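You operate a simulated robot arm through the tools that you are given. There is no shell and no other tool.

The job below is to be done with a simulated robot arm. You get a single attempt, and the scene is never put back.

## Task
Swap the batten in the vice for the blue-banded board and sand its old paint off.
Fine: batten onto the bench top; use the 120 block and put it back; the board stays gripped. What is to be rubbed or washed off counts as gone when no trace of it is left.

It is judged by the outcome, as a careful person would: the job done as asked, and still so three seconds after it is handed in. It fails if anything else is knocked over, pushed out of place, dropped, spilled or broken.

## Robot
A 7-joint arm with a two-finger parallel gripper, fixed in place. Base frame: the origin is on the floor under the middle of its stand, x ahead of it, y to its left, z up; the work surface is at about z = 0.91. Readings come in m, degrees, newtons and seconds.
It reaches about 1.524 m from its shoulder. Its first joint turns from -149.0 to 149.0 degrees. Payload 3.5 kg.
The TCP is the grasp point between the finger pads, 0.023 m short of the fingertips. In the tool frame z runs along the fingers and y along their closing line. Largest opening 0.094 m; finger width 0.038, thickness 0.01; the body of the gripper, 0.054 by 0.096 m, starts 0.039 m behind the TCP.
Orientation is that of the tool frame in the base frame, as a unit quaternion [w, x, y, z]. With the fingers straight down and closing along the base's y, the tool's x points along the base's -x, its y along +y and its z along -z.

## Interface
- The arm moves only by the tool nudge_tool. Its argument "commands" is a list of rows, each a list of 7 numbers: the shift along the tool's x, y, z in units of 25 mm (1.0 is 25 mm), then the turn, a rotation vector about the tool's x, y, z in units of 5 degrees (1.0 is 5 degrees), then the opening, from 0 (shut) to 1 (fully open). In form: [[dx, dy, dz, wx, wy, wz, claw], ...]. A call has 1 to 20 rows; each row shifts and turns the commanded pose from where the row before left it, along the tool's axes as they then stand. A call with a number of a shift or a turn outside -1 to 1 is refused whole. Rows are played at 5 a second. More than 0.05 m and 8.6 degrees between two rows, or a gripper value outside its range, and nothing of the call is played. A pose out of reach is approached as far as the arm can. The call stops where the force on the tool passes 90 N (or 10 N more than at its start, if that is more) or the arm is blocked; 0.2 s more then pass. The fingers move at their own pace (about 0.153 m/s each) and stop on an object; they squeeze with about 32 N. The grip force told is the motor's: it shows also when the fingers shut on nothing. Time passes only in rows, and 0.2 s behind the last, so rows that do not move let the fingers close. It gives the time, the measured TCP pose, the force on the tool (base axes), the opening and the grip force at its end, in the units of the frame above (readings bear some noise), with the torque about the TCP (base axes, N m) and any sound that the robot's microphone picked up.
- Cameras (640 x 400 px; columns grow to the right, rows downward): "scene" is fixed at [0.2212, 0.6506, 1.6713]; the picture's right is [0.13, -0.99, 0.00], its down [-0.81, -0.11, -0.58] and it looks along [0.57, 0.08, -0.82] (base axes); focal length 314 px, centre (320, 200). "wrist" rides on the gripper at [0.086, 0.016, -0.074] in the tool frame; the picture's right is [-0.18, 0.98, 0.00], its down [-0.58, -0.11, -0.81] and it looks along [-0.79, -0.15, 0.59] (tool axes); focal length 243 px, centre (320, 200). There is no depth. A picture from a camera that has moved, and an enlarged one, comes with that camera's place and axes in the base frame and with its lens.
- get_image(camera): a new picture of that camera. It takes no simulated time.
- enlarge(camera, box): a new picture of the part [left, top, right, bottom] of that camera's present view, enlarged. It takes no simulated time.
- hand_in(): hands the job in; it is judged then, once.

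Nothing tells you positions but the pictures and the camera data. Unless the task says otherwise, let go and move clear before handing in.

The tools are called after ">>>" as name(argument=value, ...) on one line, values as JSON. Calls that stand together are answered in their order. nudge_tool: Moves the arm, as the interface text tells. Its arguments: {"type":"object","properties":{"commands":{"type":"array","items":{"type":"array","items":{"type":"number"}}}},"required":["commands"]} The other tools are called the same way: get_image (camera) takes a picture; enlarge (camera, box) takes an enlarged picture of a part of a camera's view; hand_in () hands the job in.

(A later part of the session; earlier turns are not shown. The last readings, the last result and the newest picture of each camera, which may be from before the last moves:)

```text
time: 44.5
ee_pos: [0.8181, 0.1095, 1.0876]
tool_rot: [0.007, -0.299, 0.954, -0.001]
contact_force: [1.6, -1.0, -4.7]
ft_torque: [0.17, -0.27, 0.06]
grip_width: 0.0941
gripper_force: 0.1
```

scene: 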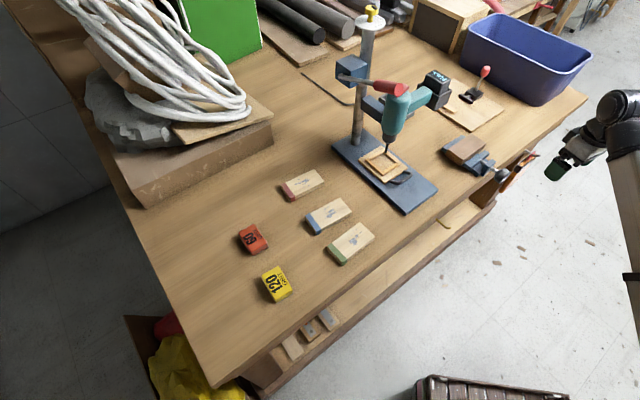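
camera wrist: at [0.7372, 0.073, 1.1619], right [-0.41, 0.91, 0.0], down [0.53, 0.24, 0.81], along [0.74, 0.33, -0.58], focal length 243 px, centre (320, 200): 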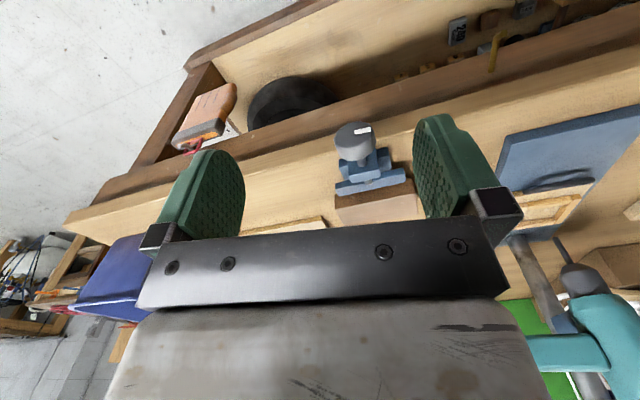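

It is likely the wrist camera brushing the folded forearm in this tucked pose. I'll move outward first, away from the fold, then carry on with the yaw.

>>> nudge_tool(commands=[[-0.936, 0.228, -0.3, 0, 0, 0, 1], [-0.936, 0.228, -0.3, 0, 0, 0, 1], [-0.936, 0.228, -0.3, 0, 0, 0, 1], [-0.936, 0.228, -0.3, 0, 0, 0, 1], [-0.936, 0.228, -0.3, 0, 0, 0, 1], [0, 0, 0, 0, 0, 0, 1]])

>>> get_image(camera="wrist")

>>> get_image(camera="scene")

```text
time: 45.9
ee_pos: [0.8984, 0.1992, 1.1257]
tool_rot: [0.008, -0.301, 0.954, -0.001]
contact_force: [19.5, -16.0, -35.4]
ft_torque: [2.69, -1.51, 2.14]
grip_width: 0.094
gripper_force: 0.0
```

```text
taken
camera wrist: at [0.8174, 0.1629, 1.1997], right [-0.41, 0.91, 0.0], down [0.53, 0.24, 0.82], along [0.74, 0.33, -0.58], focal length 243 px, centre (320, 200)
```

wrist: 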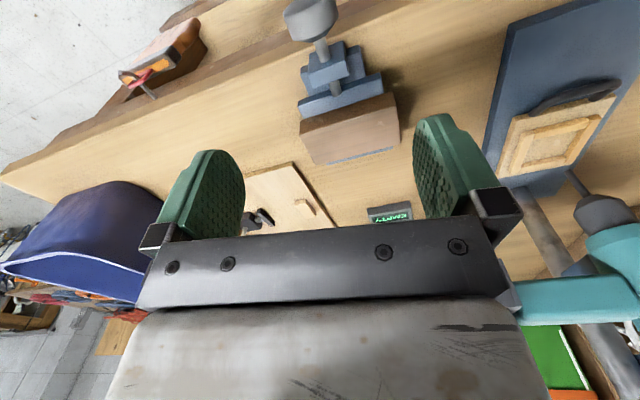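

```text
taken
```

scene: 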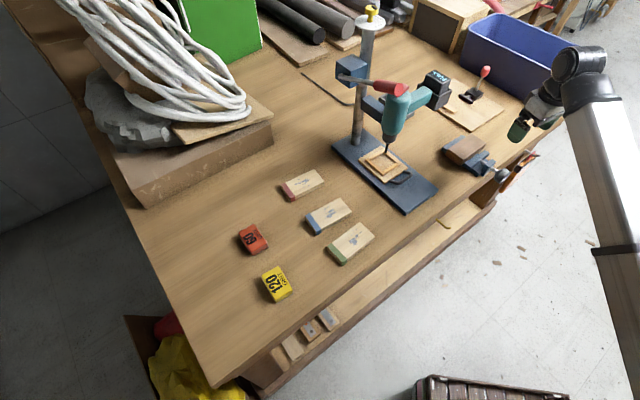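

>>> enlarge(camera="scene", box=[480, 30, 640, 150])

```text
3.33 times, centred on (560, 90) of scene
camera zoom: at [0.2212, 0.6506, 1.6713], right [0.13, -0.99, 0.0], down [-0.81, -0.11, -0.58], along [0.57, 0.08, -0.82], focal length 1047 px, centre (-480, 567)
```

zoom: 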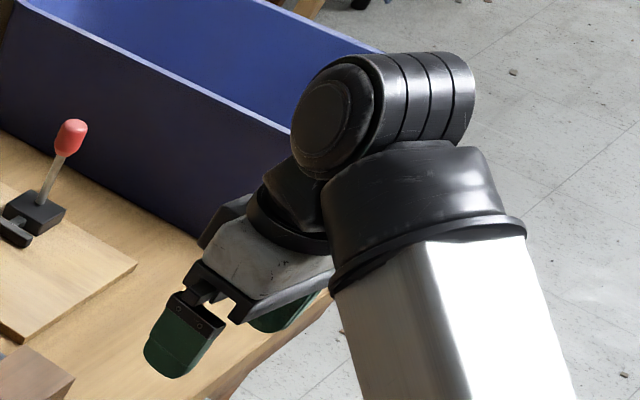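

The wrist camera is pressing against the forearm. Turning the yaw the other way frees it and also gives the closing direction I need, so I'll yaw -100° to put the camera on the right-hand side.

>>> nudge_tool(commands=[[0, 0, 0, 0, 0, -1, 1], [0, 0, 0, 0, 0, -1, 1], [0, 0, 0, 0, 0, -1, 1], [0, 0, 0, 0, 0, -1, 1]])

```text
time: 46.9
ee_pos: [0.8968, 0.1999, 1.1255]
tool_rot: [0.005, -0.461, 0.888, -0.003]
contact_force: [0.5, -0.6, 0.6]
ft_torque: [-0.01, -0.01, 0.0]
grip_width: 0.0941
gripper_force: 0.1
```

Free again. I'll continue the yaw to line the fingers up with the screw axis.

>>> nudge_tool(commands=[[0, 0, 0, 0, 0, -1, 1], [0, 0, 0, 0, 0, -1, 1], [0, 0, 0, 0, 0, -1, 1], [0, 0, 0, 0, 0, -1, 1], [0, 0, 0, 0, 0, -1, 1], [0, 0, 0, 0, 0, -1, 1], [0, 0, 0, 0, 0, -1, 1], [0, 0, 0, 0, 0, -1, 1], [0, 0, 0, 0, 0, -1, 1], [0, 0, 0, 0, 0, -1, 1], [0, 0, 0, 0, 0, -1, 1], [0, 0, 0, 0, 0, -1, 1], [0, 0, 0, 0, 0, -1, 1], [0, 0, 0, 0, 0, -1, 1], [0, 0, 0, 0, 0, -1, 1], [0, 0, 0, 0, 0, -1, 1]])

>>> get_image(camera="wrist")

>>> get_image(camera="scene")

```text
time: 50.3
ee_pos: [0.8976, 0.1996, 1.1268]
tool_rot: [-0.003, 0.924, -0.384, 0.006]
contact_force: [-0.4, 1.1, 0.1]
ft_torque: [0.01, -0.04, 0.04]
grip_width: 0.0941
gripper_force: 0.2
```

```text
taken
camera wrist: at [0.9464, 0.1268, 1.2027], right [-0.83, -0.56, -0.01], down [-0.34, 0.49, 0.8], along [-0.45, 0.67, -0.6], focal length 243 px, centre (320, 200)
```

wrist: 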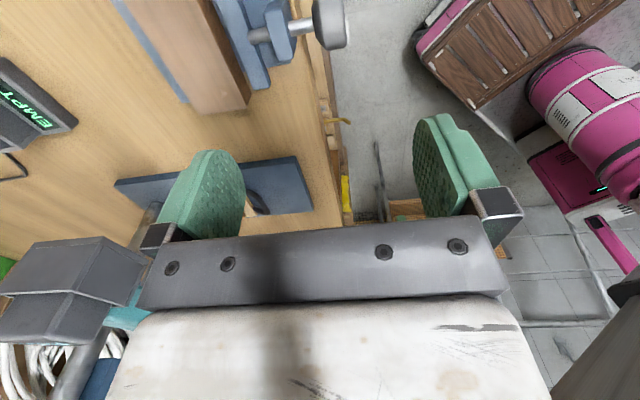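

```text
taken
```

scene: 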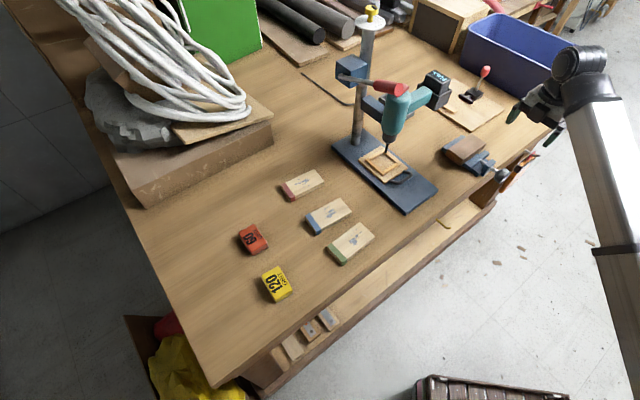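

The fingers now close along the screw axis. The drill's battery sits at about (1.00, 0.43, 1.14), so I'll keep clear of it. I'll enlarge the vice from this side.

>>> enlarge(camera="wrist", box=[100, 0, 360, 140])

```text
2.46 times, centred on (230, 70) of wrist
camera zoom: at [0.9464, 0.1268, 1.2027], right [-0.83, -0.56, -0.01], down [-0.34, 0.49, 0.8], along [-0.45, 0.67, -0.6], focal length 597 px, centre (542, 520)
```

zoom: 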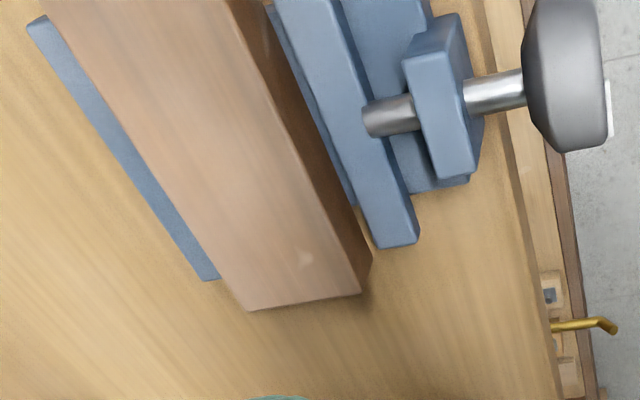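

>>> nudge_tool(commands=[[0.877, -0.433, 0.44, 0, 0, 0, 1], [0.877, -0.433, 0.44, 0, 0, 0, 1], [0.877, -0.433, 0.44, 0, 0, 0, 1], [0.877, -0.433, 0.44, 0, 0, 0, 1], [0.877, -0.433, 0.44, 0, 0, 0, 1], [0.877, -0.433, 0.44, 0, 0, 0, 1], [0.877, -0.433, 0.44, 0, 0, 0, 1], [0, 0, 0, 0, 0, 0, 1]])

>>> get_image(camera="wrist")

>>> enlarge(camera="wrist", box=[220, 60, 440, 220])

```text
time: 52.1
ee_pos: [1.0617, 0.1445, 1.0505]
tool_rot: [-0.003, 0.924, -0.383, 0.006]
contact_force: [0.4, -0.8, 0.6]
ft_torque: [0.06, 0.03, 0.0]
grip_width: 0.0939
gripper_force: 0.2
```

```text
taken
camera wrist: at [1.1095, 0.0713, 1.1273], right [-0.83, -0.56, -0.01], down [-0.34, 0.49, 0.8], along [-0.45, 0.67, -0.6], focal length 243 px, centre (320, 200)
```

wrist: 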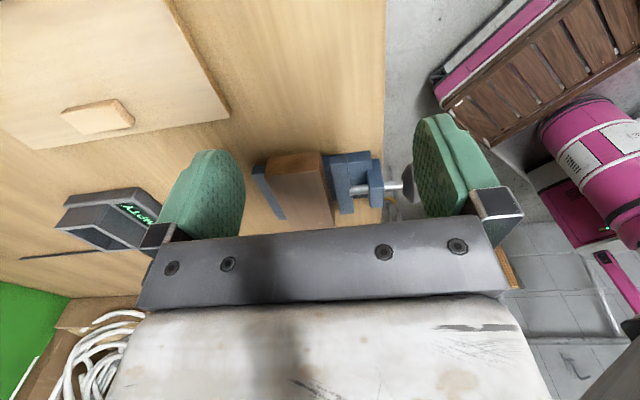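

```text
2.50 times, centred on (330, 140) of wrist
camera zoom: at [1.1095, 0.0713, 1.1273], right [-0.83, -0.56, -0.01], down [-0.34, 0.49, 0.8], along [-0.45, 0.67, -0.6], focal length 606 px, centre (295, 350)
```

zoom: 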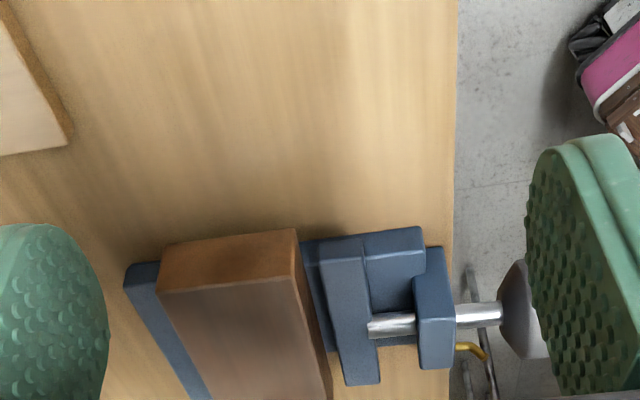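

>>> enlarge(camera="wrist", box=[250, 145, 370, 215])

```text
5.33 times, centred on (310, 180) of wrist
camera zoom: at [1.1095, 0.0713, 1.1273], right [-0.83, -0.56, -0.01], down [-0.34, 0.49, 0.8], along [-0.45, 0.67, -0.6], focal length 1294 px, centre (373, 307)
```

zoom: 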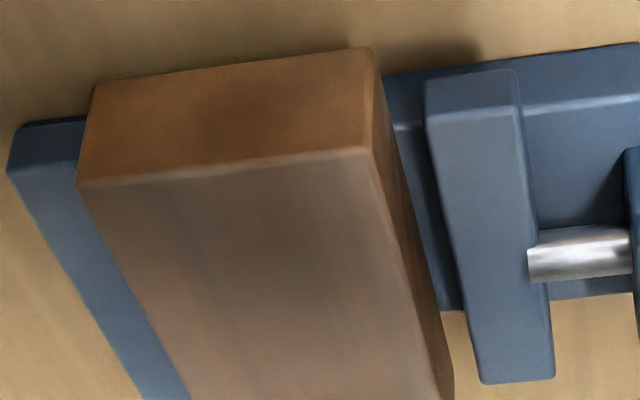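

From here: batten top ≈ 0.957, bottom ≈ 0.929 on the vice bed, jaw tops ≈ 0.942, batten centre ≈ (0.989, 0.283). I'll move above it, slightly right of centre to keep clear of the drill battery.

>>> nudge_tool(commands=[[-0.929, -0.31, 0, 0, 0, 0, 1], [-0.929, -0.31, 0, 0, 0, 0, 1], [-0.929, -0.31, 0, 0, 0, 0, 1], [-0.929, -0.31, 0, 0, 0, 0, 1], [-0.929, -0.31, 0, 0, 0, 0, 1], [-0.929, -0.31, 0, 0, 0, 0, 1], [0, 0, 0, 0, 0, 0, 1]])

>>> get_image(camera="wrist")

>>> enlarge(camera="scene", box=[380, 40, 580, 190])

```text
time: 53.7
ee_pos: [0.9962, 0.2765, 1.0526]
tool_rot: [-0.003, 0.923, -0.384, 0.006]
contact_force: [0.4, -0.7, 0.6]
ft_torque: [0.02, -0.02, 0.0]
grip_width: 0.0941
gripper_force: 0.0
```

```text
taken
camera wrist: at [1.0444, 0.2045, 1.1283], right [-0.83, -0.56, -0.01], down [-0.34, 0.49, 0.8], along [-0.45, 0.67, -0.6], focal length 243 px, centre (320, 200)
```

wrist: 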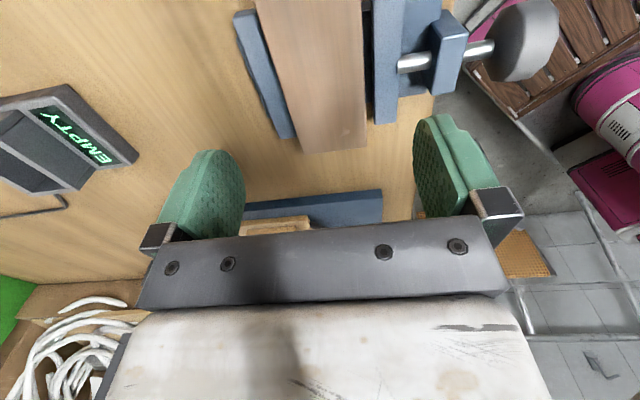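

```text
2.67 times, centred on (480, 115) of scene
camera zoom: at [0.2212, 0.6506, 1.6713], right [0.13, -0.99, 0.0], down [-0.81, -0.11, -0.58], along [0.57, 0.08, -0.82], focal length 838 px, centre (-107, 427)
```

zoom: 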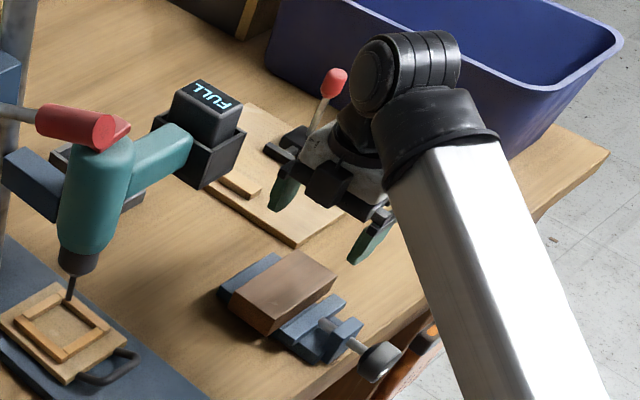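

The batten lies centred between the open fingers. I'll descend so the fingertips are just above the jaw tops and close on it.

>>> nudge_tool(commands=[[0, 0, 0.8, 0, 0, 0, 1], [0, 0, 0.8, 0, 0, 0, 1], [0, 0, 0.8, 0, 0, 0, 1], [0, 0, 0.6, 0, 0, 0, 1], [0, 0, 0.2, 0, 0, 0, 1], [0, 0, 0, 0, 0, 0, 1]])

>>> get_image(camera="wrist")

>>> enlarge(camera="scene", box=[440, 90, 540, 180])

```text
time: 55.1
ee_pos: [0.9949, 0.2743, 0.9716]
tool_rot: [-0.002, 0.923, -0.384, 0.007]
contact_force: [-0.4, 1.0, 0.7]
ft_torque: [0.0, -0.04, 0.01]
grip_width: 0.0939
gripper_force: 0.0
```

```text
taken
camera wrist: at [1.0447, 0.2028, 1.0466], right [-0.83, -0.56, -0.01], down [-0.34, 0.49, 0.8], along [-0.45, 0.67, -0.6], focal length 243 px, centre (320, 200)
```

wrist: 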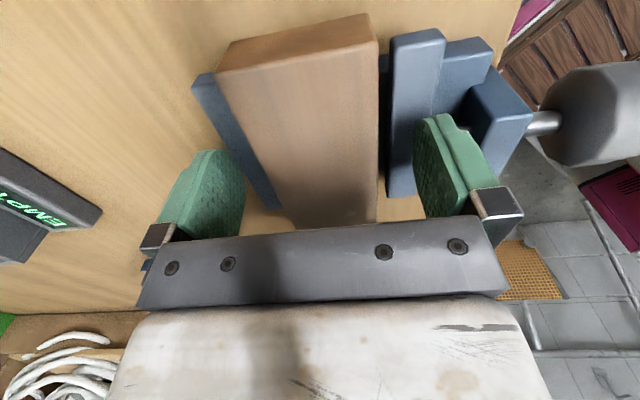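

```text
4.44 times, centred on (490, 135) of scene
camera zoom: at [0.2212, 0.6506, 1.6713], right [0.13, -0.99, 0.0], down [-0.81, -0.11, -0.58], along [0.57, 0.08, -0.82], focal length 1397 px, centre (-436, 489)
```

zoom: 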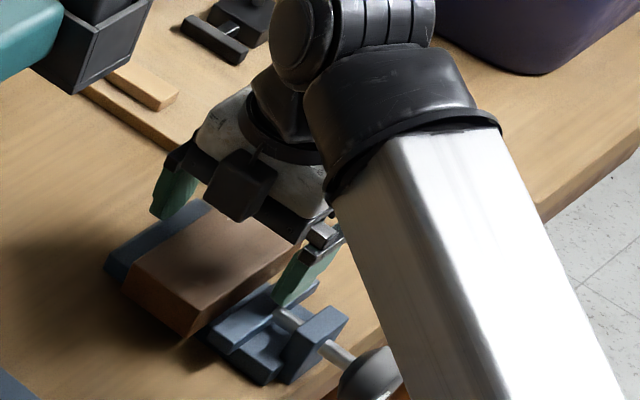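

>>> nudge_tool(commands=[[0, 0, 0, 0, 0, 0, 0.75], [0, 0, 0, 0, 0, 0, 0.6], [0, 0, 0, 0, 0, 0, 0], [0, 0, 0, 0, 0, 0, 0], [0, 0, 0, 0, 0, 0, 0]])

>>> get_image(camera="wrist")

```text
time: 56.3
ee_pos: [0.9965, 0.2757, 0.9708]
tool_rot: [-0.002, 0.923, -0.384, 0.006]
contact_force: [0.9, 0.6, -1.3]
ft_torque: [0.0, 0.01, 0.01]
grip_width: 0.0594
gripper_force: 32.2
```

```text
taken
camera wrist: at [1.0448, 0.2029, 1.0467], right [-0.83, -0.56, -0.01], down [-0.34, 0.49, 0.8], along [-0.45, 0.67, -0.6], focal length 243 px, centre (320, 200)
```

wrist: 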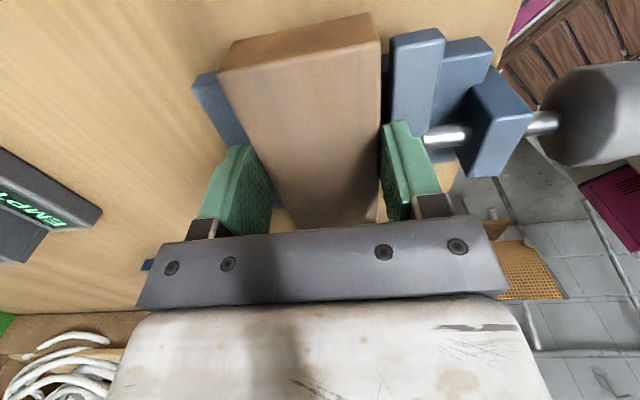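

The batten is gripped at 59.4 mm width. I'll lift it straight up out of the vice.

>>> nudge_tool(commands=[[0, 0, -0.3, 0, 0, 0, 0], [0, 0, -0.5, 0, 0, 0, 0], [0, 0, -0.8, 0, 0, 0, 0], [0, 0, -0.8, 0, 0, 0, 0], [0, 0, -0.6, 0, 0, 0, 0]])

>>> get_image(camera="wrist")

>>> enlarge(camera="scene", box=[400, 50, 560, 190])

```text
time: 57.5
ee_pos: [0.996, 0.2746, 1.0445]
tool_rot: [-0.002, 0.923, -0.385, 0.006]
contact_force: [-0.3, -0.3, 0.0]
ft_torque: [0.01, -0.02, -0.01]
grip_width: 0.0
gripper_force: 32.4
```

```text
taken
camera wrist: at [1.0443, 0.2032, 1.1211], right [-0.83, -0.56, -0.01], down [-0.34, 0.49, 0.8], along [-0.45, 0.67, -0.6], focal length 243 px, centre (320, 200)
```

wrist: 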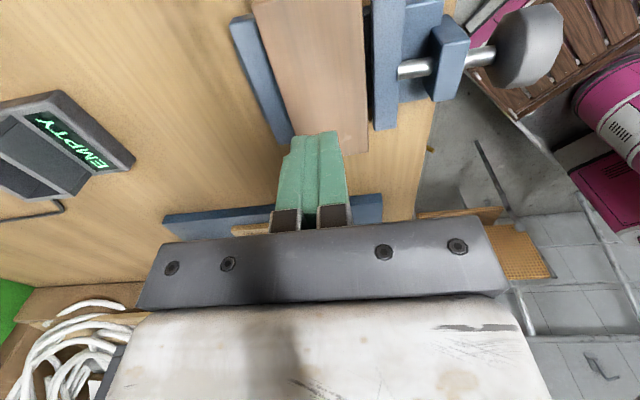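

```text
2.86 times, centred on (480, 120) of scene
camera zoom: at [0.2212, 0.6506, 1.6713], right [0.13, -0.99, 0.0], down [-0.81, -0.11, -0.58], along [0.57, 0.08, -0.82], focal length 898 px, centre (-137, 429)
```

zoom: 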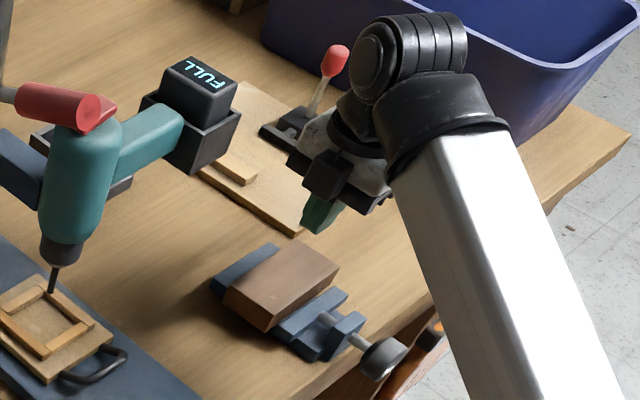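

The fingers slipped off and the batten stayed behind in the vice. I'll check whether it moved at all.

>>> enlarge(camera="scene", box=[450, 130, 520, 180])

>>> enlarge(camera="wrist", box=[210, 0, 480, 150])

```text
8.00 times, centred on (485, 155) of scene
camera zoom: at [0.2212, 0.6506, 1.6713], right [0.13, -0.99, 0.0], down [-0.81, -0.11, -0.58], along [0.57, 0.08, -0.82], focal length 2514 px, centre (-1000, 560)
```

zoom: 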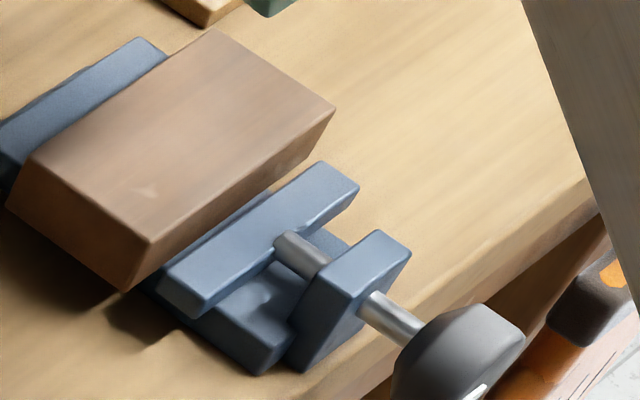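

```text
2.37 times, centred on (345, 75) of wrist
camera zoom: at [1.0443, 0.2032, 1.1211], right [-0.83, -0.56, -0.01], down [-0.34, 0.49, 0.8], along [-0.45, 0.67, -0.6], focal length 575 px, centre (261, 496)
```

zoom: 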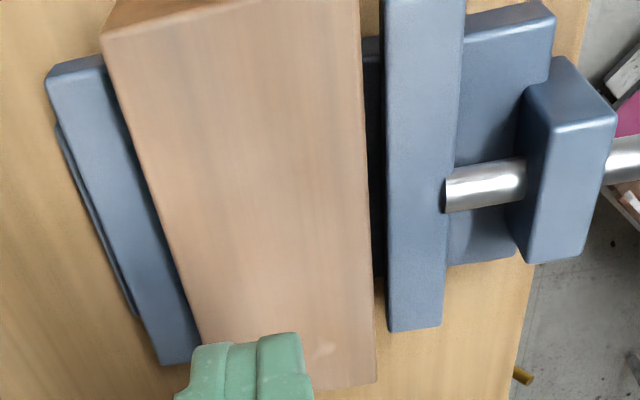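

The batten shifted about 2 mm, so it is loose; the fingers simply had too little of it. I'll gently touch its top with the closed fingers to find its exact height.

>>> nudge_tool(commands=[[0, 0, 0.8, 0, 0, 0, 0], [0, 0, 0.8, 0, 0, 0, 0], [0, 0, 0.72, 0, 0, 0, 0], [0, 0, 0.08, 0, 0, 0, 0], [0, 0, 0, 0, 0, 0, 0]])

>>> nudge_tool(commands=[[0, 0, 0.08, 0, 0, 0, 0], [0, 0, 0, 0, 0, 0, 0]])

```text
time: 58.7
ee_pos: [0.9958, 0.2767, 0.9855]
tool_rot: [-0.003, 0.923, -0.385, 0.006]
contact_force: [0.2, 0.2, -0.3]
ft_torque: [-0.04, -0.03, -0.01]
grip_width: 0.0
gripper_force: 31.8
```

```text
time: 59.3
ee_pos: [0.9958, 0.2757, 0.9832]
tool_rot: [-0.003, 0.924, -0.383, 0.006]
contact_force: [0.4, -0.6, 0.4]
ft_torque: [0.0, 0.02, -0.03]
grip_width: 0.0002
gripper_force: 32.1
```

>>> nudge_tool(commands=[[0, 0, 0.08, 0, 0, 0, 0], [0, 0, 0, 0, 0, 0, 0]])

>>> nudge_tool(commands=[[0, 0, 0.08, 0, 0, 0, 0], [0, 0, 0, 0, 0, 0, 0]])

>>> nudge_tool(commands=[[0, 0, 0.06, 0, 0, 0, 0], [0, 0, 0, 0, 0, 0, 0]])

```text
time: 59.9
ee_pos: [0.9963, 0.2764, 0.9816]
tool_rot: [-0.002, 0.923, -0.384, 0.007]
contact_force: [0.7, -0.1, 0.3]
ft_torque: [-0.01, 0.03, 0.0]
grip_width: 0.0001
gripper_force: 32.4
```

```text
time: 60.5
ee_pos: [0.9967, 0.2767, 0.9807]
tool_rot: [-0.005, 0.923, -0.384, 0.006]
contact_force: [4.4, 2.9, 21.5]
ft_torque: [0.36, 0.17, -0.07]
grip_width: 0.0
gripper_force: 31.9
```

```text
time: 61.1
ee_pos: [0.9962, 0.2764, 0.9818]
tool_rot: [-0.005, 0.923, -0.384, 0.008]
contact_force: [11.6, 7.0, 48.5]
ft_torque: [0.7, 0.42, -0.17]
grip_width: 0.0001
gripper_force: 32.4
```

The batten top is at z ≈ 0.958, so I had about 10 mm of engagement. I'll go deeper this time, just clear of the jaw tops, and lift in small steps while watching force and width.

>>> nudge_tool(commands=[[0, 0, -0.4, 0, 0, 0, 0], [0, 0, -0.6, 0, 0, 0, 1], [0, 0, 0, 0, 0, 0, 1], [0, 0, 0, 0, 0, 0, 1], [0, 0, 0.8, 0, 0, 0, 1], [0, 0, 0.5, 0, 0, 0, 1], [0, 0, 0, 0, 0, 0, 1]])

>>> enlarge(camera="wrist", box=[160, 40, 500, 240])

```text
time: 62.7
ee_pos: [0.9967, 0.2769, 0.9713]
tool_rot: [-0.004, 0.923, -0.385, 0.006]
contact_force: [0.2, -0.6, -0.9]
ft_torque: [0.03, 0.01, 0.01]
grip_width: 0.0941
gripper_force: 0.1
```

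```text
1.88 times, centred on (330, 140) of wrist
camera zoom: at [1.0448, 0.2033, 1.0465], right [-0.83, -0.56, -0.01], down [-0.34, 0.49, 0.8], along [-0.45, 0.67, -0.6], focal length 457 px, centre (301, 313)
```

zoom: 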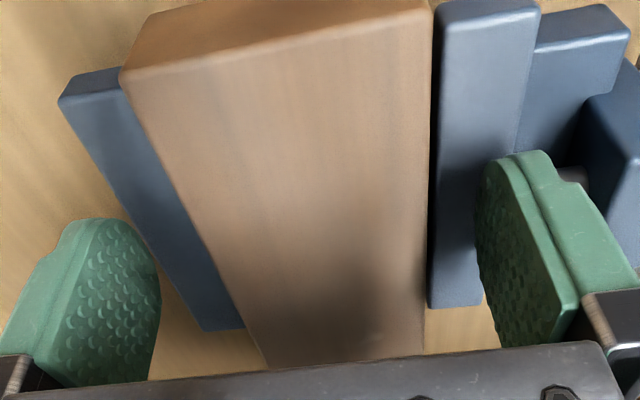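

>>> nudge_tool(commands=[[0, 0, 0.08, 0, 0, 0, 1], [0, 0, 0.08, 0, 0, 0, 1], [0, 0, 0, 0, 0, 0, 1]])

>>> nudge_tool(commands=[[0, 0, 0, 0, 0, 0, 0.7], [0, 0, 0, 0, 0, 0, 0.6], [0, 0, 0, 0, 0, 0, 0], [0, 0, 0, 0, 0, 0, 0], [0, 0, 0, 0, 0, 0, 0]])

>>> nudge_tool(commands=[[0, 0, -0.08, 0, 0, 0, 0], [0, 0, 0, 0, 0, 0, 0]])

```text
time: 63.5
ee_pos: [0.9963, 0.2754, 0.9671]
tool_rot: [-0.003, 0.923, -0.384, 0.006]
contact_force: [-1.1, 0.4, -0.9]
ft_torque: [-0.01, -0.03, -0.02]
grip_width: 0.0939
gripper_force: 0.0
```

```text
time: 64.7
ee_pos: [0.9962, 0.2759, 0.9672]
tool_rot: [-0.003, 0.923, -0.385, 0.006]
contact_force: [0.6, 0.4, 0.3]
ft_torque: [-0.01, 0.01, -0.01]
grip_width: 0.0595
gripper_force: 32.2
```

```text
time: 65.3
ee_pos: [0.9953, 0.2761, 0.9687]
tool_rot: [-0.003, 0.923, -0.384, 0.006]
contact_force: [-0.4, 0.8, 0.2]
ft_torque: [0.0, -0.02, -0.02]
grip_width: 0.0594
gripper_force: 31.8
```

>>> nudge_tool(commands=[[0, 0, -0.1, 0, 0, 0, 0], [0, 0, -0.1, 0, 0, 0, 0], [0, 0, 0, 0, 0, 0, 0]])

>>> get_image(camera="wrist")

>>> enlarge(camera="scene", box=[440, 110, 530, 180])

```text
time: 66.1
ee_pos: [0.9948, 0.2756, 0.9724]
tool_rot: [-0.003, 0.923, -0.384, 0.006]
contact_force: [0.0, 1.0, -1.8]
ft_torque: [0.01, 0.03, -0.01]
grip_width: 0.0594
gripper_force: 31.8
```

```text
taken
camera wrist: at [1.0445, 0.2028, 1.0497], right [-0.83, -0.56, -0.01], down [-0.34, 0.49, 0.8], along [-0.45, 0.67, -0.6], focal length 243 px, centre (320, 200)
```

wrist: 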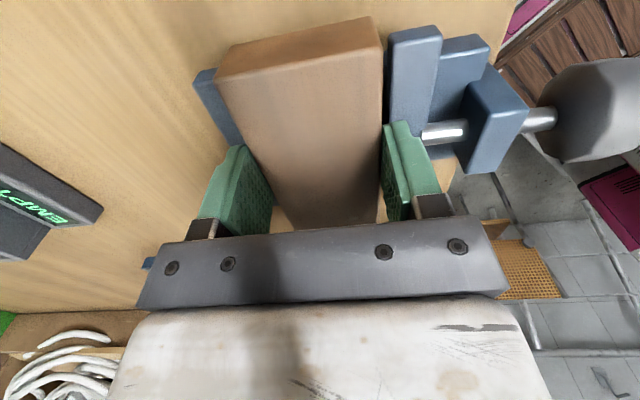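

```text
5.71 times, centred on (485, 145) of scene
camera zoom: at [0.2212, 0.6506, 1.6713], right [0.13, -0.99, 0.0], down [-0.81, -0.11, -0.58], along [0.57, 0.08, -0.82], focal length 1796 px, centre (-623, 514)
```

zoom: 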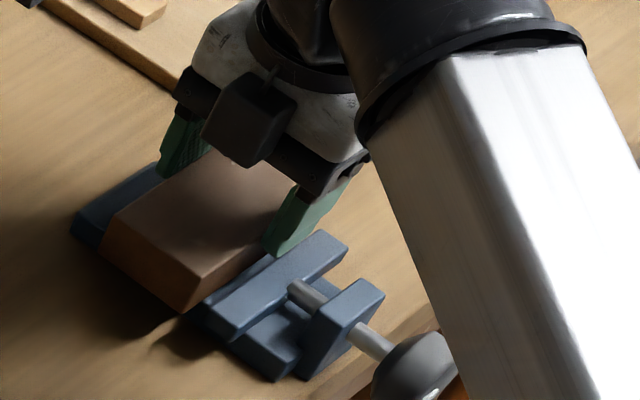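

The reading now shows about 1.8 N hanging weight, so it seems to be coming. I'll continue slowly.

>>> nudge_tool(commands=[[0, 0, -0.1, 0, 0, 0, 0], [0, 0, -0.1, 0, 0, 0, 0], [0, 0, -0.1, 0, 0, 0, 0], [0, 0, -0.1, 0, 0, 0, 0], [0, 0, 0, 0, 0, 0, 0]])

>>> get_image(camera="wrist")

>>> enlarge(camera="scene", box=[440, 110, 530, 180])

```text
time: 67.3
ee_pos: [0.9952, 0.2772, 0.9843]
tool_rot: [-0.003, 0.923, -0.384, 0.006]
contact_force: [0.0, 0.0, -2.0]
ft_torque: [0.0, 0.0, 0.01]
grip_width: 0.0595
gripper_force: 32.3
```

```text
taken
camera wrist: at [1.0447, 0.2035, 1.0603], right [-0.83, -0.56, -0.01], down [-0.34, 0.49, 0.8], along [-0.45, 0.67, -0.6], focal length 243 px, centre (320, 200)
```

wrist: 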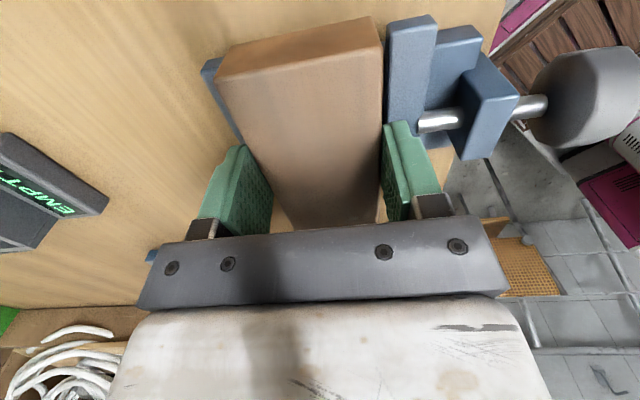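

```text
5.71 times, centred on (485, 145) of scene
camera zoom: at [0.2212, 0.6506, 1.6713], right [0.13, -0.99, 0.0], down [-0.81, -0.11, -0.58], along [0.57, 0.08, -0.82], focal length 1796 px, centre (-623, 514)
```

zoom: 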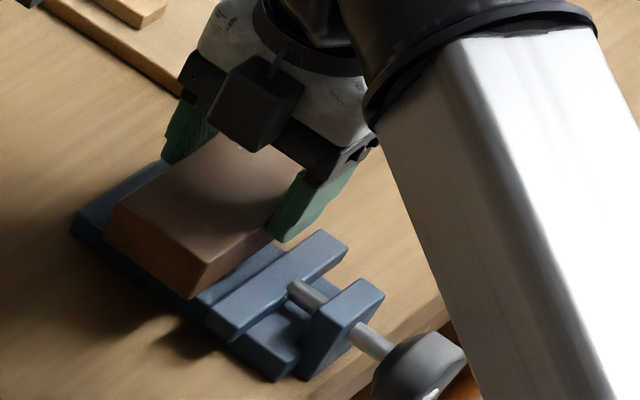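

The batten is rising with the gripper. I'll lift clear of the jaws at a gentle pace, then carry it to the clear strip of bench to the right of the vice.

>>> nudge_tool(commands=[[0, 0, -0.16, 0, 0, 0, 0], [0, 0, -0.16, 0, 0, 0, 0], [0, 0, -0.16, 0, 0, 0, 0], [0, 0, -0.16, 0, 0, 0, 0], [0, 0, -0.16, 0, 0, 0, 0], [0, 0, -0.16, 0, 0, 0, 0], [0, 0, -0.16, 0, 0, 0, 0], [0, 0, -0.16, 0, 0, 0, 0], [0, 0, -0.16, 0, 0, 0, 0], [0, 0, -0.16, 0, 0, 0, 0], [0, 0, -0.16, 0, 0, 0, 0], [0, 0, -0.16, 0, 0, 0, 0], [0, 0, 0, 0, 0, 0, 0]])

>>> nudge_tool(commands=[[0.2, 0.03, 0, 0, 0, 0, 0], [0.4, 0.08, 0, 0, 0, 0, 0], [0.5, 0.1, 0, 0, 0, 0, 0], [0.5, 0.1, 0, 0, 0, 0, 0], [0.5, 0.1, 0, 0, 0, 0, 0], [0.5, 0.1, 0, 0, 0, 0, 0], [0.5, 0.1, 0, 0, 0, 0, 0], [0.5, 0.1, 0, 0, 0, 0, 0], [0.5, 0.1, 0, 0, 0, 0, 0], [0.5, 0.1, 0, 0, 0, 0, 0], [0.5, 0.1, 0, 0, 0, 0, 0], [0.5, 0.1, 0, 0, 0, 0, 0], [0.5, 0.1, 0, 0, 0, 0, 0], [0.5, 0.1, 0, 0, 0, 0, 0], [0.5, 0.09, 0, 0, 0, 0, 0], [0.36, 0, 0, 0, 0, 0, 0], [0, 0, 0, 0, 0, 0, 0]])

>>> get_image(camera="wrist")

>>> get_image(camera="scene")

```text
time: 70.1
ee_pos: [0.9952, 0.2767, 1.0319]
tool_rot: [-0.004, 0.923, -0.384, 0.006]
contact_force: [-0.2, -0.4, -1.3]
ft_torque: [-0.01, -0.03, -0.01]
grip_width: 0.0593
gripper_force: 32.2
```

```text
time: 73.7
ee_pos: [1.1015, 0.1203, 1.034]
tool_rot: [-0.003, 0.923, -0.384, 0.006]
contact_force: [0.1, 1.0, -1.3]
ft_torque: [0.0, -0.01, 0.01]
grip_width: 0.0594
gripper_force: 32.2
```

```text
taken
camera wrist: at [1.1506, 0.0472, 1.1103], right [-0.83, -0.56, -0.01], down [-0.34, 0.49, 0.8], along [-0.45, 0.67, -0.6], focal length 243 px, centre (320, 200)
```

wrist: 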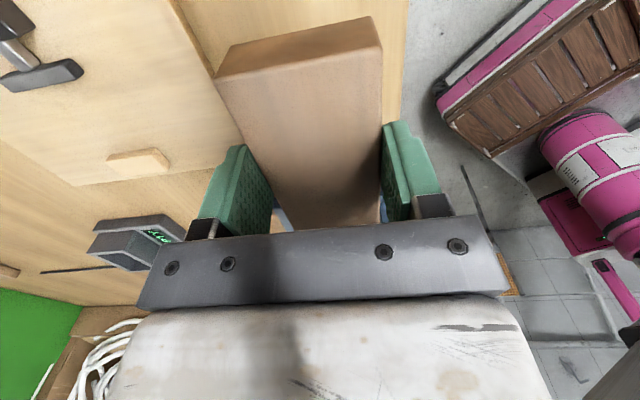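

```text
taken
```

scene: 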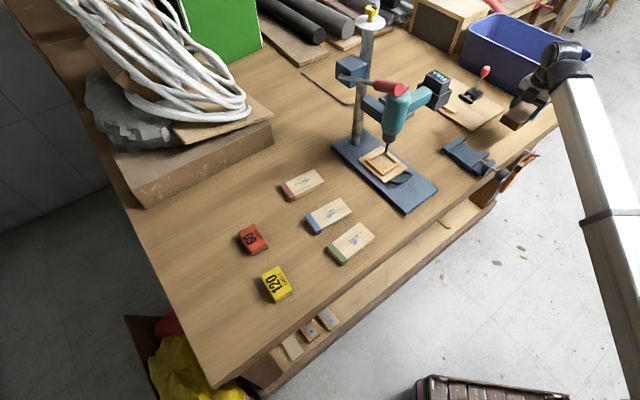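

The batten hangs level over a clear strip, about 37 mm in from the front edge and 56 mm from the clamp fixture. I'll lower it onto the bench.

>>> nudge_tool(commands=[[0, 0, 0.2, 0, 0, 0, 0], [0, 0, 0.25, 0, 0, 0, 0], [0, 0, 0.25, 0, 0, 0, 0], [0, 0, 0.25, 0, 0, 0, 0], [0, 0, 0.25, 0, 0, 0, 0], [0, 0, 0.25, 0, 0, 0, 0], [0, 0, 0.25, 0, 0, 0, 0], [0, 0, 0.25, 0, 0, 0, 0], [0, 0, 0.25, 0, 0, 0, 0], [0, 0, 0.25, 0, 0, 0, 0], [0, 0, 0.25, 0, 0, 0, 0], [0, 0, 0.25, 0, 0, 0, 0], [0, 0, 0.2, 0, 0, 0, 0], [0, 0, 0, 0, 0, 0, 0]])

>>> enlarge(camera="scene", box=[480, 60, 580, 150])

```text
time: 76.7
ee_pos: [1.1027, 0.1177, 0.9555]
tool_rot: [-0.003, 0.923, -0.385, 0.006]
contact_force: [-0.4, -0.1, -0.9]
ft_torque: [0.0, -0.03, 0.0]
grip_width: 0.0594
gripper_force: 32.3
```

```text
4.44 times, centred on (530, 105) of scene
camera zoom: at [0.2212, 0.6506, 1.6713], right [0.13, -0.99, 0.0], down [-0.81, -0.11, -0.58], along [0.57, 0.08, -0.82], focal length 1397 px, centre (-613, 622)
```

zoom: 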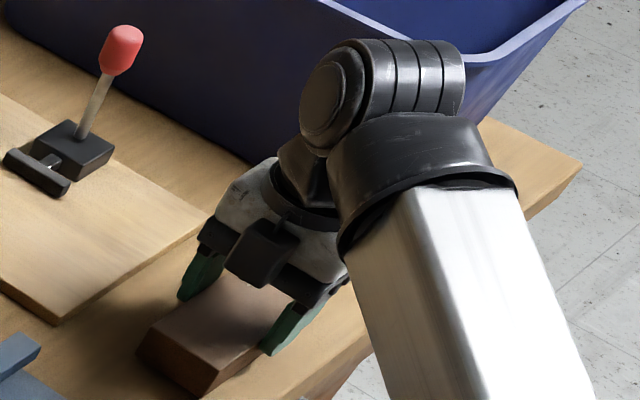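

>>> nudge_tool(commands=[[0, 0, 0.1, 0, 0, 0, 0], [0, 0, 0.08, 0, 0, 0, 0], [0, 0, 0, 0, 0, 0, 0]])

>>> nudge_tool(commands=[[0, 0, 0.06, 0, 0, 0, 0], [0, 0, 0, 0, 0, 0, 0]])

>>> nudge_tool(commands=[[0, 0, 0.05, 0, 0, 0, 0], [0, 0, 0, 0, 0, 0, 0]])

```text
time: 77.5
ee_pos: [1.1019, 0.1186, 0.9516]
tool_rot: [-0.004, 0.923, -0.385, 0.006]
contact_force: [-0.3, -0.3, -1.6]
ft_torque: [-0.01, 0.01, 0.02]
grip_width: 0.0594
gripper_force: 32.1
```

```text
time: 78.1
ee_pos: [1.1009, 0.1179, 0.9497]
tool_rot: [-0.003, 0.923, -0.384, 0.005]
contact_force: [0.4, -1.2, 3.1]
ft_torque: [0.11, 0.26, 0.03]
grip_width: 0.0592
gripper_force: 31.6
```

```text
time: 78.7
ee_pos: [1.1026, 0.1187, 0.9486]
tool_rot: [-0.004, 0.923, -0.384, 0.007]
contact_force: [1.3, 1.9, 12.2]
ft_torque: [-0.01, 0.5, -0.02]
grip_width: 0.0593
gripper_force: 32.2
```

It has touched down on the bench. I'll release and rise straight up.

>>> nudge_tool(commands=[[0, 0, -0.02, 0, 0, 0, 0.7], [0, 0, 0, 0, 0, 0, 0.9], [0, 0, 0, 0, 0, 0, 1], [0, 0, 0, 0, 0, 0, 1], [0, 0, -0.4, 0, 0, 0, 1], [0, 0, -0.8, 0, 0, 0, 1], [0, 0, -1, 0, 0, 0, 1], [0, 0, -1, 0, 0, 0, 1], [0, 0, -1, 0, 0, 0, 1]])

>>> get_image(camera="wrist")

>>> get_image(camera="scene")

```text
time: 80.7
ee_pos: [1.1012, 0.1196, 1.054]
tool_rot: [-0.003, 0.923, -0.384, 0.006]
contact_force: [0.2, 0.6, -0.5]
ft_torque: [-0.01, -0.01, -0.01]
grip_width: 0.0941
gripper_force: 0.0
```

```text
taken
camera wrist: at [1.1504, 0.0461, 1.1302], right [-0.83, -0.56, -0.01], down [-0.34, 0.49, 0.8], along [-0.45, 0.67, -0.6], focal length 243 px, centre (320, 200)
```

wrist: 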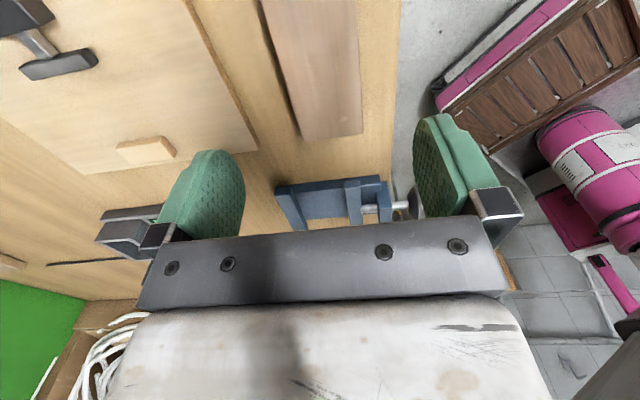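

```text
taken
```

scene: 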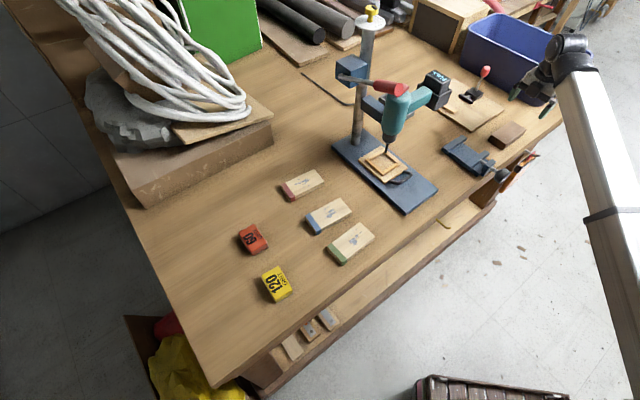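

The batten is on the bench. Now I'll study the empty vice.

>>> enlarge(camera="wrist", box=[250, 150, 410, 240])

>>> enlarge(camera="scene", box=[430, 110, 530, 190])

```text
4.00 times, centred on (330, 195) of wrist
camera zoom: at [1.1504, 0.0461, 1.1302], right [-0.83, -0.56, -0.01], down [-0.34, 0.49, 0.8], along [-0.45, 0.67, -0.6], focal length 970 px, centre (280, 220)
```

zoom: 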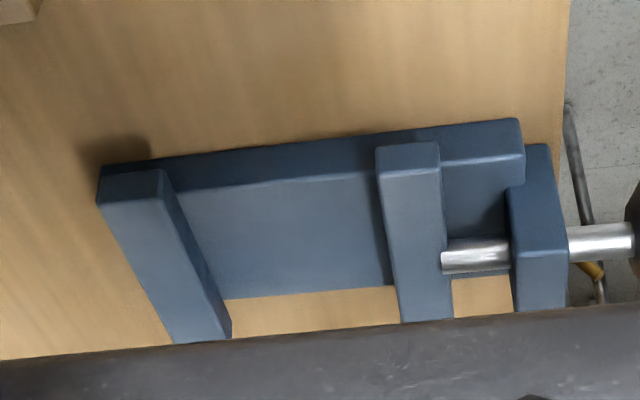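

```text
5.00 times, centred on (480, 150) of scene
camera zoom: at [0.2212, 0.6506, 1.6713], right [0.13, -0.99, 0.0], down [-0.81, -0.11, -0.58], along [0.57, 0.08, -0.82], focal length 1571 px, centre (-480, 450)
```

zoom: 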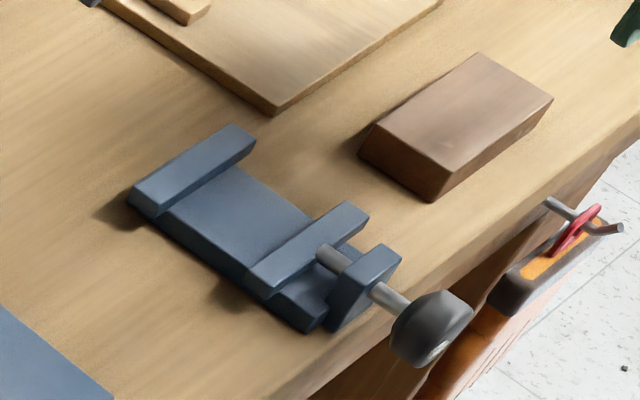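

The jaw gap reads about 66 mm against a 59 mm board, and the bed is at z ≈ 0.928. Next I'll carry the empty gripper round the robot side of the drill towards the blue board.

>>> nudge_tool(commands=[[-0.853, 0.529, -0.377, 0, 0, 0, 1], [-0.853, 0.529, -0.377, 0, 0, 0, 1], [-0.853, 0.529, -0.377, 0, 0, 0, 1], [-0.853, 0.529, -0.377, 0, 0, 0, 1], [-0.853, 0.529, -0.377, 0, 0, 0, 1], [-0.853, 0.529, -0.377, 0, 0, 0, 1], [-0.853, 0.529, -0.377, 0, 0, 0, 1], [-0.943, -0.126, 0, 0, 0, 0, 1], [-0.943, -0.126, 0, 0, 0, 0, 1], [-0.943, -0.126, 0, 0, 0, 0, 1], [-0.943, -0.126, 0, 0, 0, 0, 1], [-0.943, -0.126, 0, 0, 0, 0, 1], [-0.943, -0.126, 0, 0, 0, 0, 1], [-0.943, -0.126, 0, 0, 0, 0, 1], [-0.943, -0.126, 0, 0, 0, 0, 1], [-0.943, -0.126, 0, 0, 0, 0, 1]])

>>> get_image(camera="scene")

```text
time: 84.1
ee_pos: [0.7983, 0.3284, 1.116]
tool_rot: [-0.003, 0.923, -0.384, 0.005]
contact_force: [0.0, 0.6, -0.1]
ft_torque: [-0.02, 0.02, 0.0]
grip_width: 0.0938
gripper_force: 0.0
```

```text
taken
```

scene: 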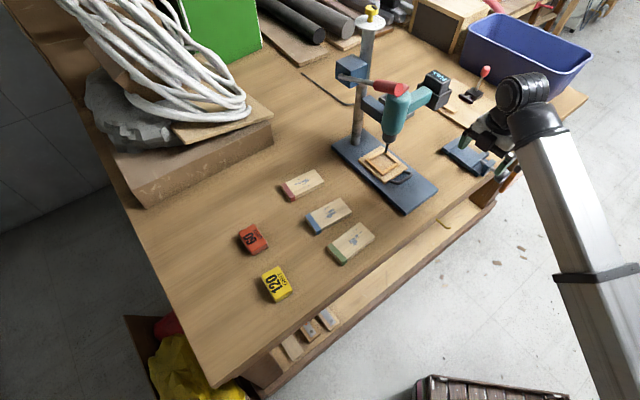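

>>> nudge_tool(commands=[[-0.941, -0.326, 0, 0, 0, 0, 1], [-0.941, -0.326, 0, 0, 0, 0, 1], [-0.941, -0.326, 0, 0, 0, 0, 1], [-0.941, -0.326, 0, 0, 0, 0, 1], [-0.941, -0.326, 0, 0, 0, 0, 1], [-0.941, -0.326, 0, 0, 0, 0, 1], [-0.941, -0.326, 0, 0, 0, 0, 1], [-0.941, -0.326, 0, 0, 0, 0, 1], [-0.941, -0.326, 0, 0, 0, 0, 1], [-0.778, -0.722, 0, 0, 0, 0, 1], [-0.778, -0.722, 0, 0, 0, 0, 1], [-0.778, -0.722, 0, 0, 0, 0, 1], [-0.778, -0.722, 0, 0, 0, 0, 1], [-0.778, -0.722, 0, 0, 0, 0, 1], [-0.778, -0.722, 0, 0, 0, 0, 1], [0, 0, 0, 0, 0, 1, 1], [0, 0, 0, 0, 0, 0.14, 1]])

>>> get_image(camera="wrist")

>>> get_image(camera="scene")

```text
time: 87.7
ee_pos: [0.6984, 0.6918, 1.1142]
tool_rot: [-0.004, 0.903, -0.43, 0.006]
contact_force: [0.0, 0.7, -0.1]
ft_torque: [0.02, -0.01, -0.02]
grip_width: 0.0939
gripper_force: 0.0
```

```text
taken
camera wrist: at [0.7397, 0.6139, 1.19], right [-0.88, -0.48, -0.01], down [-0.29, 0.52, 0.8], along [-0.38, 0.71, -0.6], focal length 243 px, centre (320, 200)
```

wrist: 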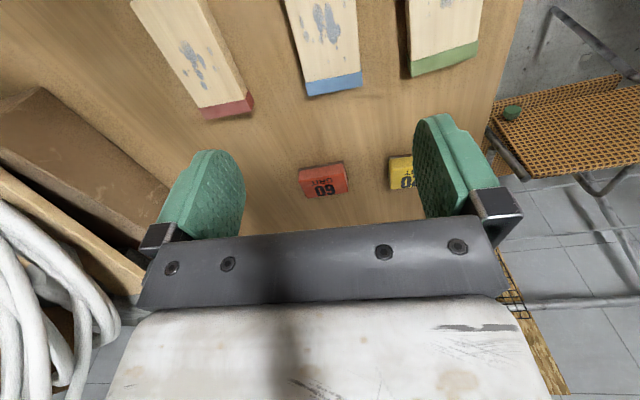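

```text
taken
```

scene: 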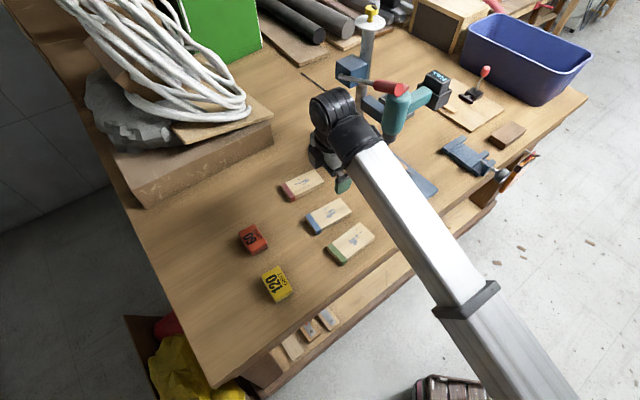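

I'm above the boards. I'll enlarge to line up on the blue-banded one.

>>> enlarge(camera="wrist", box=[230, 0, 430, 120])

```text
3.20 times, centred on (330, 60) of wrist
camera zoom: at [0.7397, 0.6139, 1.19], right [-0.88, -0.48, -0.01], down [-0.29, 0.52, 0.8], along [-0.38, 0.71, -0.6], focal length 776 px, centre (288, 648)
```

zoom: 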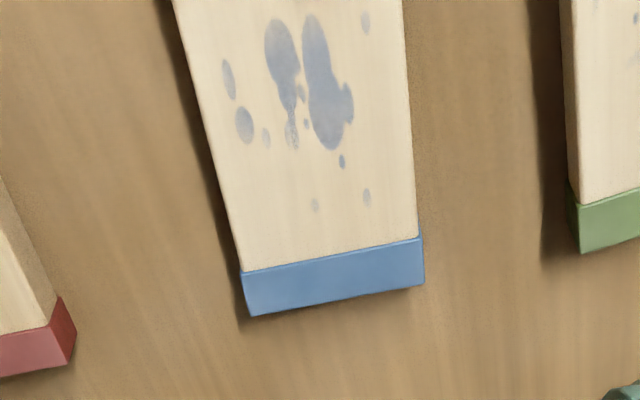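

The wrist view agrees with the scene: board centre ≈ (0.694, 0.691), long axis at -51°. I'll correct a small tilt, centre over it and descend part way.

>>> nudge_tool(commands=[[-0.087, 0.157, 0, -0.142, -0.086, 0, 0.9], [0, 0, 0.8, 0, 0, 0, 0.9], [0, 0, 0.8, 0, 0, 0, 0.9], [0, 0, 0.8, 0, 0, 0, 0.9], [0, 0, 0.8, 0, 0, 0, 0.9], [0, 0, 0.8, 0, 0, 0, 0.9], [0, 0, 0, 0, 0, 0, 0.9]])

>>> get_image(camera="wrist")

>>> enlarge(camera="scene", box=[280, 140, 400, 260])

```text
time: 89.3
ee_pos: [0.6948, 0.6903, 1.0149]
tool_rot: [0.001, 0.903, -0.43, 0.0]
contact_force: [0.6, -0.6, -0.4]
ft_torque: [0.01, 0.0, -0.02]
grip_width: 0.0845
gripper_force: 0.1
```

```text
taken
camera wrist: at [0.7371, 0.6137, 1.0896], right [-0.88, -0.48, 0.0], down [-0.28, 0.52, 0.81], along [-0.39, 0.71, -0.59], focal length 243 px, centre (320, 200)
```

wrist: 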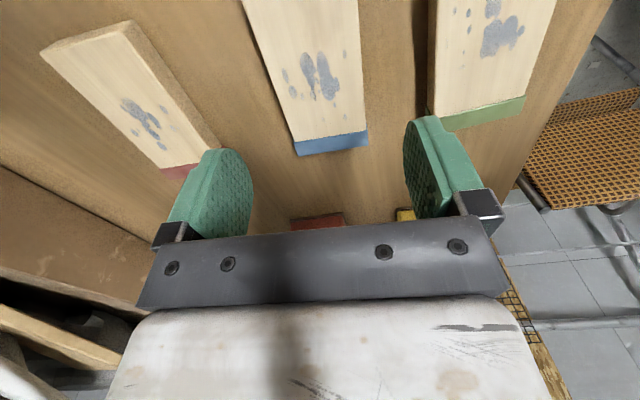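

```text
3.33 times, centred on (340, 200) of scene
camera zoom: at [0.2212, 0.6506, 1.6713], right [0.13, -0.99, 0.0], down [-0.81, -0.11, -0.58], along [0.57, 0.08, -0.82], focal length 1047 px, centre (253, 200)
```

zoom: 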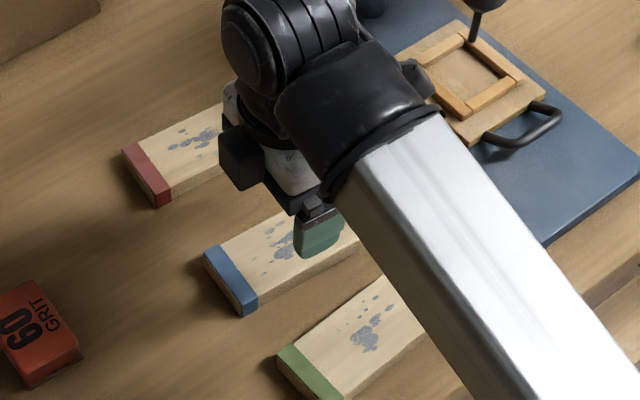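

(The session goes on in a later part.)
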